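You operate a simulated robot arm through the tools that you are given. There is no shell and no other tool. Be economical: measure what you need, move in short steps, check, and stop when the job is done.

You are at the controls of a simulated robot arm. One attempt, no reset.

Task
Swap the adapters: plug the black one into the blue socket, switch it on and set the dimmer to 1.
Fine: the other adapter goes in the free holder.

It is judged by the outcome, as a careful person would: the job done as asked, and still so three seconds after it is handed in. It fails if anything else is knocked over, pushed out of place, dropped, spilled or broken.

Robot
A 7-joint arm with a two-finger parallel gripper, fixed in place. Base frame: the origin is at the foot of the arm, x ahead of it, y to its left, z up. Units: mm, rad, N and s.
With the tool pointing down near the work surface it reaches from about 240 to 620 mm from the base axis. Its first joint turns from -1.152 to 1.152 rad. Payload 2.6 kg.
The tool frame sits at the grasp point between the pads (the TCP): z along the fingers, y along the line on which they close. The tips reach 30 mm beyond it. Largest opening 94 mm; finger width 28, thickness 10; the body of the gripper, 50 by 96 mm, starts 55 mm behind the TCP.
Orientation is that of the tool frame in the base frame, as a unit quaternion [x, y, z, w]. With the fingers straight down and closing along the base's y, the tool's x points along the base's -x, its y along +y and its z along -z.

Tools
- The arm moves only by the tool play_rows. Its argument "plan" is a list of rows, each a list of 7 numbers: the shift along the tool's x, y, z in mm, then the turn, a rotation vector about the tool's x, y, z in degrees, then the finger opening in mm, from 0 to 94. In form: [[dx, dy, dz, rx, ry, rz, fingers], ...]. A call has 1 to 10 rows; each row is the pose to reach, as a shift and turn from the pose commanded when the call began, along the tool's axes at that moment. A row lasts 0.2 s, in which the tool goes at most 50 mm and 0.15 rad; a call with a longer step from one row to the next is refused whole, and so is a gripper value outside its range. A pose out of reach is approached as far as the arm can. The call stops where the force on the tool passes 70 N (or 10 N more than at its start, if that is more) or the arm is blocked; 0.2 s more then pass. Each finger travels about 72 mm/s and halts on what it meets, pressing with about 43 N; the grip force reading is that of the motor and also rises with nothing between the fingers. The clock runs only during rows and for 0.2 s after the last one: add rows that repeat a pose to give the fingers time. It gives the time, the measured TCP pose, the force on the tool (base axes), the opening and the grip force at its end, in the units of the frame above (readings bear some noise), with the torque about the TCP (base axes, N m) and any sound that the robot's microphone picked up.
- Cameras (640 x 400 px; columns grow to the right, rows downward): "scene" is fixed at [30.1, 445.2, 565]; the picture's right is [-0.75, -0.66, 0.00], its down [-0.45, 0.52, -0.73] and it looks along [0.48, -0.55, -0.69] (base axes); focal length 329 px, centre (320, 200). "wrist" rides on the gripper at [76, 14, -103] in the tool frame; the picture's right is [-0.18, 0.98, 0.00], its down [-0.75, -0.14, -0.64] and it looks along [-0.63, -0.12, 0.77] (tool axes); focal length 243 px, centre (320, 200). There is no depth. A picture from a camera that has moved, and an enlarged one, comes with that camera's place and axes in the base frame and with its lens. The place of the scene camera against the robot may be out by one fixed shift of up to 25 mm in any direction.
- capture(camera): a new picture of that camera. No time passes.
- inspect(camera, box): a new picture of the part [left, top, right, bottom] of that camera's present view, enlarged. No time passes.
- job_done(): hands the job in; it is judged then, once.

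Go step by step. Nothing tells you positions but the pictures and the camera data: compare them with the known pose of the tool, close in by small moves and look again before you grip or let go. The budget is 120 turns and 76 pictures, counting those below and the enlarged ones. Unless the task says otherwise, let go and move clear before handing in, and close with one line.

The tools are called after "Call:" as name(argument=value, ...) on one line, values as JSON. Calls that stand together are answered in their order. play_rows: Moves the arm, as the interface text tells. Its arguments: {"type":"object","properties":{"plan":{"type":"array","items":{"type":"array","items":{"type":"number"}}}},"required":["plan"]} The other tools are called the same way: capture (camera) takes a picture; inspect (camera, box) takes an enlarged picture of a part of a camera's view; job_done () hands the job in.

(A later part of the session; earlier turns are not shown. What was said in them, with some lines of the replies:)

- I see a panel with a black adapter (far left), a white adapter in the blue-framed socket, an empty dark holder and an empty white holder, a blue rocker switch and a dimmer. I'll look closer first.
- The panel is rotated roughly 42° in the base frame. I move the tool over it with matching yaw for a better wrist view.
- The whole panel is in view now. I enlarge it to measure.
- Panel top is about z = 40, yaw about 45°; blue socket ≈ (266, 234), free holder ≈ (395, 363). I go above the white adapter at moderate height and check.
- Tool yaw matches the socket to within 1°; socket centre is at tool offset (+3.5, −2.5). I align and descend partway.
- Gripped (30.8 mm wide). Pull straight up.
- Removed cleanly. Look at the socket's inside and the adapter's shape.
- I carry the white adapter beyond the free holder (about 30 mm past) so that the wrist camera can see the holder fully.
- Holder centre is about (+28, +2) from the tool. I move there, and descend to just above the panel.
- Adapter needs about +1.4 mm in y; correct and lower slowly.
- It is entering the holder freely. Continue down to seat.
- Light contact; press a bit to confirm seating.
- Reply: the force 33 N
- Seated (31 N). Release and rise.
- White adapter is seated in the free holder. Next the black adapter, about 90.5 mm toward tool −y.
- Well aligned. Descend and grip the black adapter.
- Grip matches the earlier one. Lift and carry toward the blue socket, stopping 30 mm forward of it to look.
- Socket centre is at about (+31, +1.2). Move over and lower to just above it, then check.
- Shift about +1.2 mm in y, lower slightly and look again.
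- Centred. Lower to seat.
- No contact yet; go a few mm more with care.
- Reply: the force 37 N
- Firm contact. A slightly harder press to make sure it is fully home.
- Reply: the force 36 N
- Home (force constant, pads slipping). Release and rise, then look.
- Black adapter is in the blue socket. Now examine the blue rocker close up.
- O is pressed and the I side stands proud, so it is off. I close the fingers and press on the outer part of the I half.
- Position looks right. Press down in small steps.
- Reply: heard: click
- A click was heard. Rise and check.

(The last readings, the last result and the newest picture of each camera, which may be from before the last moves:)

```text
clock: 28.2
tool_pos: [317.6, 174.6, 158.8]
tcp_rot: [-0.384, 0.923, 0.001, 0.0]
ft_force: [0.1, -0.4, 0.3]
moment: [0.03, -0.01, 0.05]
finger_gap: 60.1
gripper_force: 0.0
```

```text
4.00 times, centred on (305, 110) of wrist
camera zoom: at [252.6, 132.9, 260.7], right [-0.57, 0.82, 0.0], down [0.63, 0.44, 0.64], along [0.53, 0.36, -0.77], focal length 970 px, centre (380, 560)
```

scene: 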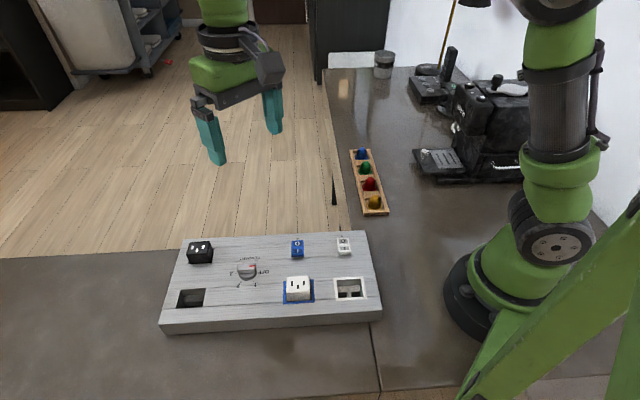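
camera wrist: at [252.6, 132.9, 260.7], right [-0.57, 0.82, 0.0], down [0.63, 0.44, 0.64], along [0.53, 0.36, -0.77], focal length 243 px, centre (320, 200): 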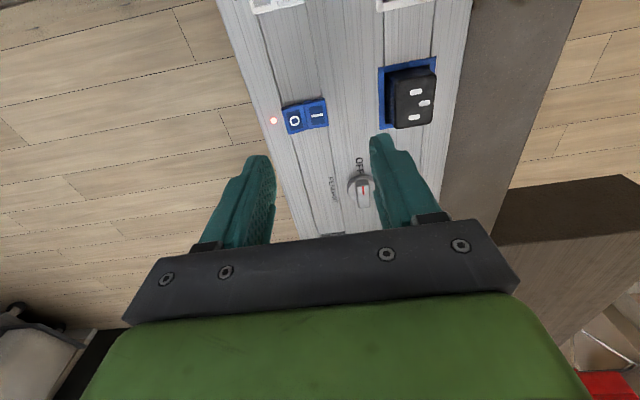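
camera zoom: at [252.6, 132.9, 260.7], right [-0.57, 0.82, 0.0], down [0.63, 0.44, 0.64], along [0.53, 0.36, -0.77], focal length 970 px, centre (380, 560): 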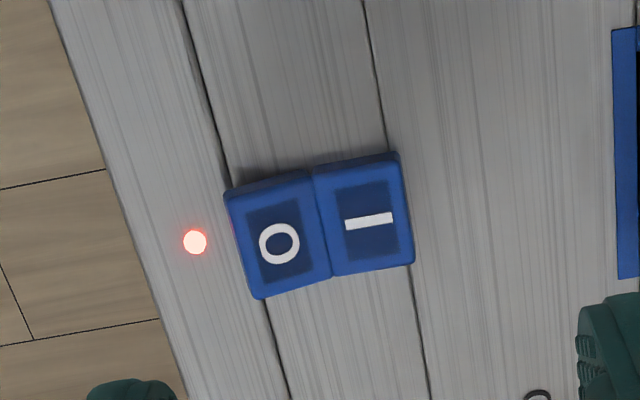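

The pilot lamp is lit. Next, move above the dimmer knob (≈ −85, +27 in tool axes) and look.

Call:
play_rows(plan=[[-42, 13, 0, 0, 0, 0, 60], [-84, 27, 0, 0, 0, 0, 60], [-84, 27, 30, 0, 0, 0, 60], [-84, 27, 30, 0, 0, 0, 60]])

Call:
inspect(camera="wrist", box=[230, 60, 410, 200])

Call:
inspect(camera="scene", box=[190, 220, 310, 300])

```text
clock: 29.2
tool_pos: [357.1, 253.1, 130.1]
tcp_rot: [-0.384, 0.923, -0.001, 0.0]
ft_force: [0.1, -0.3, -0.1]
moment: [0.0, 0.0, 0.03]
finger_gap: 60.0
gripper_force: 0.1
```

```text
2.86 times, centred on (320, 130) of wrist
camera zoom: at [292.9, 210.4, 231.4], right [-0.57, 0.82, 0.0], down [0.63, 0.43, 0.64], along [0.53, 0.36, -0.77], focal length 693 px, centre (320, 400)
```

zoom: 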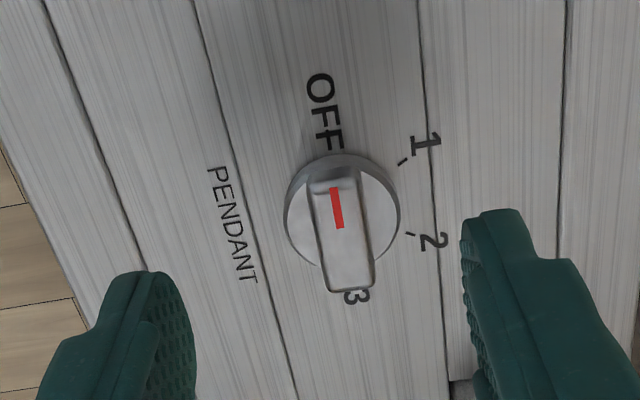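

```text
5.00 times, centred on (250, 260) of scene
camera zoom: at [30.1, 445.2, 565.0], right [-0.75, -0.66, 0.0], down [-0.45, 0.52, -0.73], along [0.48, -0.55, -0.69], focal length 1644 px, centre (670, -100)
```

zoom: 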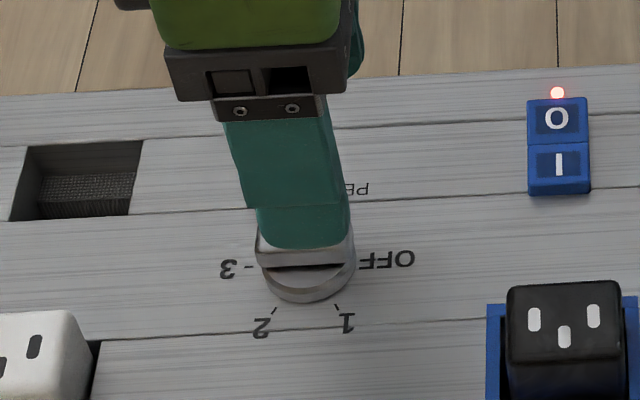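

Knob centre ≈ (−10.2, +3.7), ridge top about z = 60, ridge aligned with the fingers; "1" is 60° clockwise from OFF. Approach to just above it.

Call:
play_rows(plan=[[-10.2, 3.7, 10, 0, 0, 0, 45], [-10.2, 3.7, 25, 0, 0, 0, 34], [-10.2, 3.7, 25, 0, 0, 0, 34], [-10.2, 3.7, 25, 0, 0, 0, 34]])

Call:
inspect(camera="wrist", box=[230, 80, 410, 220])

Call:
inspect(camera="scene", box=[190, 220, 310, 300])

```text
clock: 30.2
tool_pos: [361.0, 261.9, 104.1]
tcp_rot: [-0.384, 0.923, 0.0, 0.0]
ft_force: [-0.4, -0.4, 0.3]
moment: [0.0, 0.02, 0.0]
finger_gap: 34.0
gripper_force: 0.0
```

```text
2.86 times, centred on (320, 150) of wrist
camera zoom: at [296.3, 220.3, 206.2], right [-0.57, 0.82, 0.0], down [0.63, 0.44, 0.64], along [0.53, 0.36, -0.77], focal length 693 px, centre (320, 343)
```

zoom: 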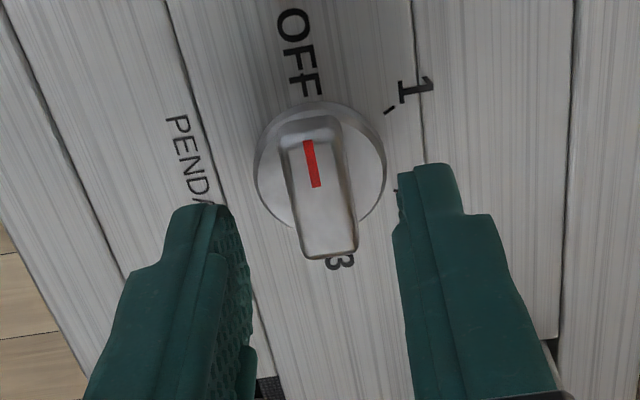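

```text
5.00 times, centred on (250, 260) of scene
camera zoom: at [30.1, 445.2, 565.0], right [-0.75, -0.66, 0.0], down [-0.45, 0.52, -0.73], along [0.48, -0.55, -0.69], focal length 1644 px, centre (670, -100)
```

zoom: 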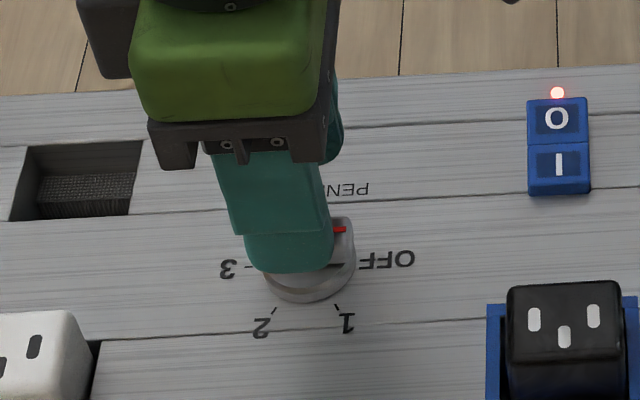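

Aligned within 1 mm. Descend, grip the ridge.

Call:
play_rows(plan=[[-0.8, 0, 10, 0, 0, 0, 34], [-0.8, 0, 20.5, 0, 0, 0, 34], [-0.8, 0, 20.5, 0, 0, 0, 20], [-0.8, 0, 20.5, 0, 0, 0, 10], [-0.8, 0, 20.5, 0, 0, 0, 8], [-0.8, 0, 20.5, 0, 0, 0, 8]])

Call:
inspect(camera="wrist", box=[230, 80, 410, 220])

Call:
inspect(camera="scene", box=[190, 220, 310, 300])

```text
clock: 31.6
tool_pos: [360.7, 262.5, 82.6]
tcp_rot: [-0.383, 0.924, -0.001, 0.001]
ft_force: [8.8, -5.5, -4.1]
moment: [0.19, -0.5, -0.15]
finger_gap: 14.8
gripper_force: 45.4
```

```text
2.86 times, centred on (320, 150) of wrist
camera zoom: at [297.0, 221.1, 184.6], right [-0.57, 0.82, 0.0], down [0.63, 0.44, 0.64], along [0.53, 0.36, -0.77], focal length 693 px, centre (320, 343)
```

zoom: 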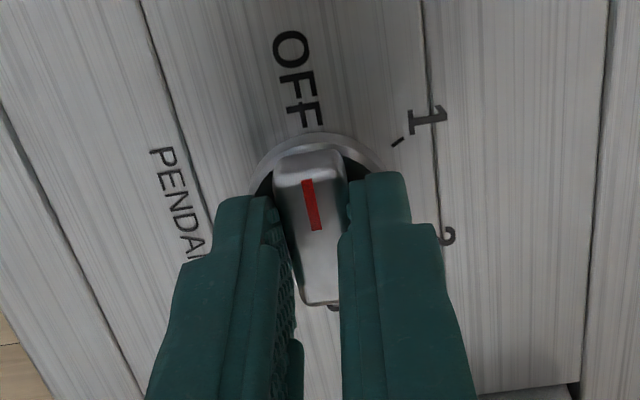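

```text
5.00 times, centred on (250, 260) of scene
camera zoom: at [30.1, 445.2, 565.0], right [-0.75, -0.66, 0.0], down [-0.45, 0.52, -0.73], along [0.48, -0.55, -0.69], focal length 1644 px, centre (670, -100)
```

zoom: 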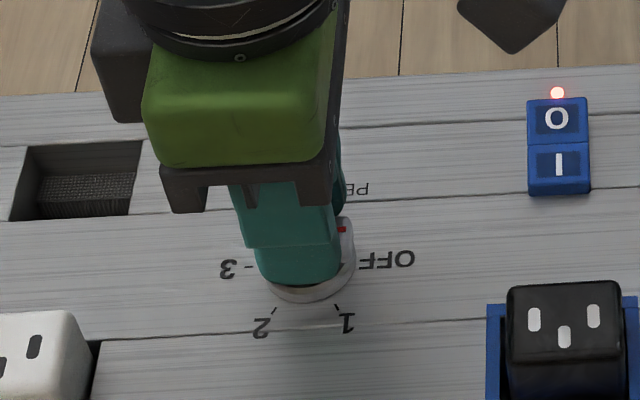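

Gripped. Turn the knob 60° toward "1" (positive about tool z).

Call:
play_rows(plan=[[0, -0.4, 0, 0, 0, 0, 8], [0, -0.4, 0, 0, 0, 7.5, 8], [0, -0.4, 0, 0, 0, 15, 8], [0, -0.4, 0, 0, 0, 22.5, 8], [0, -0.4, 0, 0, 0, 30, 8], [0, -0.4, 0, 0, 0, 37.5, 8], [0, -0.4, 0, 0, 0, 45, 8], [0, -0.4, 0, 0, 0, 52.5, 8], [0, -0.4, 0, 0, 0, 60, 8], [0, -0.4, 0, 0, 0, 60, 8]])

Call:
inspect(camera="wrist", box=[230, 80, 410, 220])

Call:
inspect(camera="scene", box=[190, 220, 310, 300])

```text
clock: 33.8
tool_pos: [360.0, 263.3, 83.2]
tcp_rot: [0.129, 0.992, 0.001, 0.0]
ft_force: [18.5, 12.3, -11.3]
moment: [0.53, 0.66, -0.02]
finger_gap: 15.0
gripper_force: 45.5
```

```text
2.86 times, centred on (320, 150) of wrist
camera zoom: at [290.8, 298.9, 184.8], right [0.43, 0.9, 0.0], down [0.69, -0.33, 0.64], along [0.58, -0.27, -0.77], focal length 693 px, centre (320, 343)
```

zoom: 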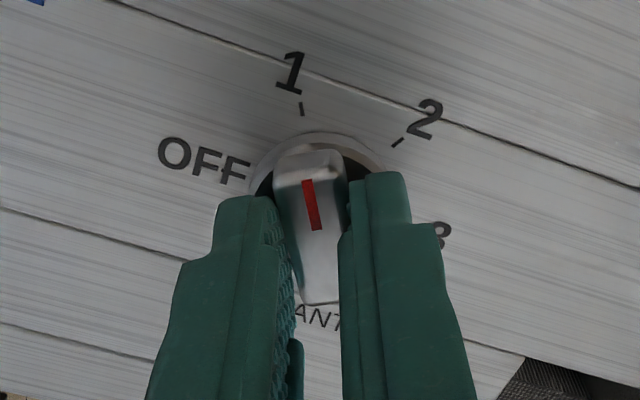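

```text
5.00 times, centred on (250, 260) of scene
camera zoom: at [30.2, 445.2, 565.0], right [-0.75, -0.66, 0.0], down [-0.45, 0.52, -0.73], along [0.48, -0.55, -0.69], focal length 1644 px, centre (670, -100)
```

zoom: 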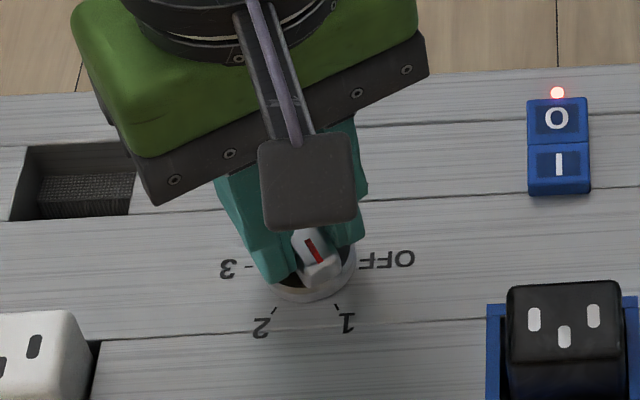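

The pointer is at 1. Release, rise and check.

Call:
play_rows(plan=[[0, 0, 0, 0, 0, 0, 20], [0, 0, 0, 0, 0, 0, 34], [0, 0, 0, 0, 0, 0, 34], [0, 0, -30, 0, 0, 0, 34], [0, 0, -60, 0, 0, 0, 40]])

Call:
inspect(camera="wrist", box=[230, 60, 410, 200])

```text
clock: 35.0
tool_pos: [360.1, 261.3, 142.5]
tcp_rot: [0.128, 0.992, 0.0, 0.001]
ft_force: [0.1, 0.0, 1.1]
moment: [0.0, 0.04, 0.01]
finger_gap: 39.9
gripper_force: 0.0
```

```text
2.86 times, centred on (320, 130) of wrist
camera zoom: at [290.6, 297.3, 245.4], right [0.43, 0.9, 0.0], down [0.69, -0.33, 0.64], along [0.58, -0.28, -0.77], focal length 693 px, centre (320, 400)
```

zoom: 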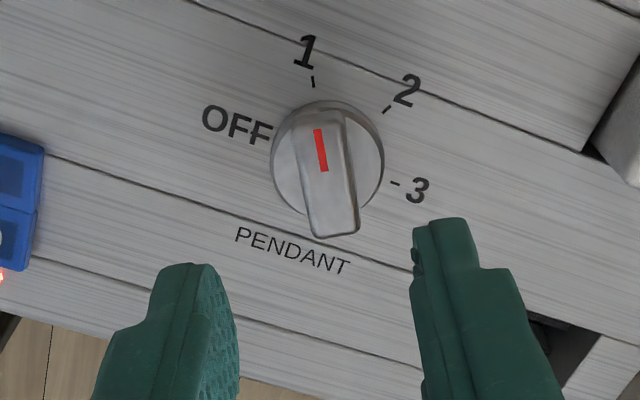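

The pointer reads 1 (within about 1°). Move clear and take a final look.

Call:
play_rows(plan=[[0, 0, -45, 0, 0, 0, 60], [0, 0, -90, 0, 0, 0, 60], [0, 0, -130, 0, 0, 0, 60]])

Call:
capture(camera="scene")

Call:
inspect(camera="scene", box=[150, 220, 390, 370])

```text
clock: 35.8
tool_pos: [361.0, 262.3, 274.7]
tcp_rot: [0.128, 0.992, 0.0, 0.0]
ft_force: [-0.8, 0.0, 0.0]
moment: [-0.01, 0.01, -0.02]
finger_gap: 60.2
gripper_force: 0.1
```

```text
23 pictures are left
```

scene: 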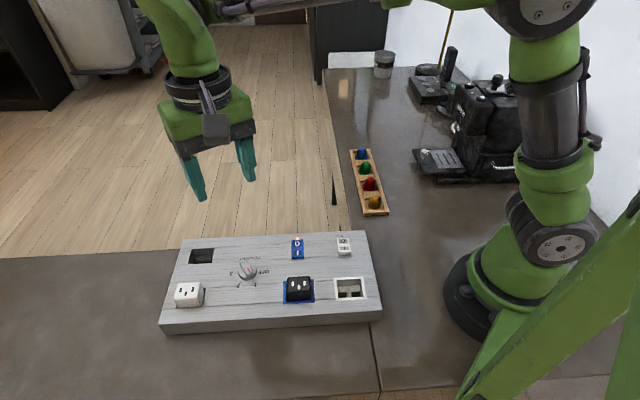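

```text
2.67 times, centred on (270, 295) of scene
camera zoom: at [30.1, 445.2, 565.0], right [-0.75, -0.66, 0.0], down [-0.45, 0.52, -0.73], along [0.48, -0.55, -0.69], focal length 877 px, centre (453, -53)
```

zoom: 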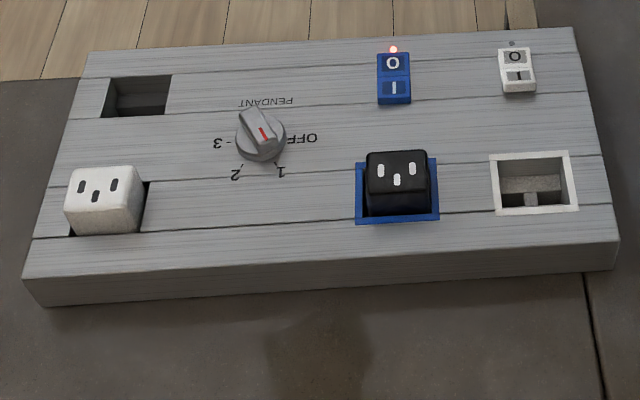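

Everything is in place: the black adapter is in the blue socket with its lamp lit, the white one is in the free holder, and the dimmer is at 1. The arm is clear, so I'm handing in.

Call:
job_done()

```text
The job is handed in.
```

The black adapter is plugged into the blue socket and switched on with the dimmer at 1, and the white adapter is in the holder that was free.
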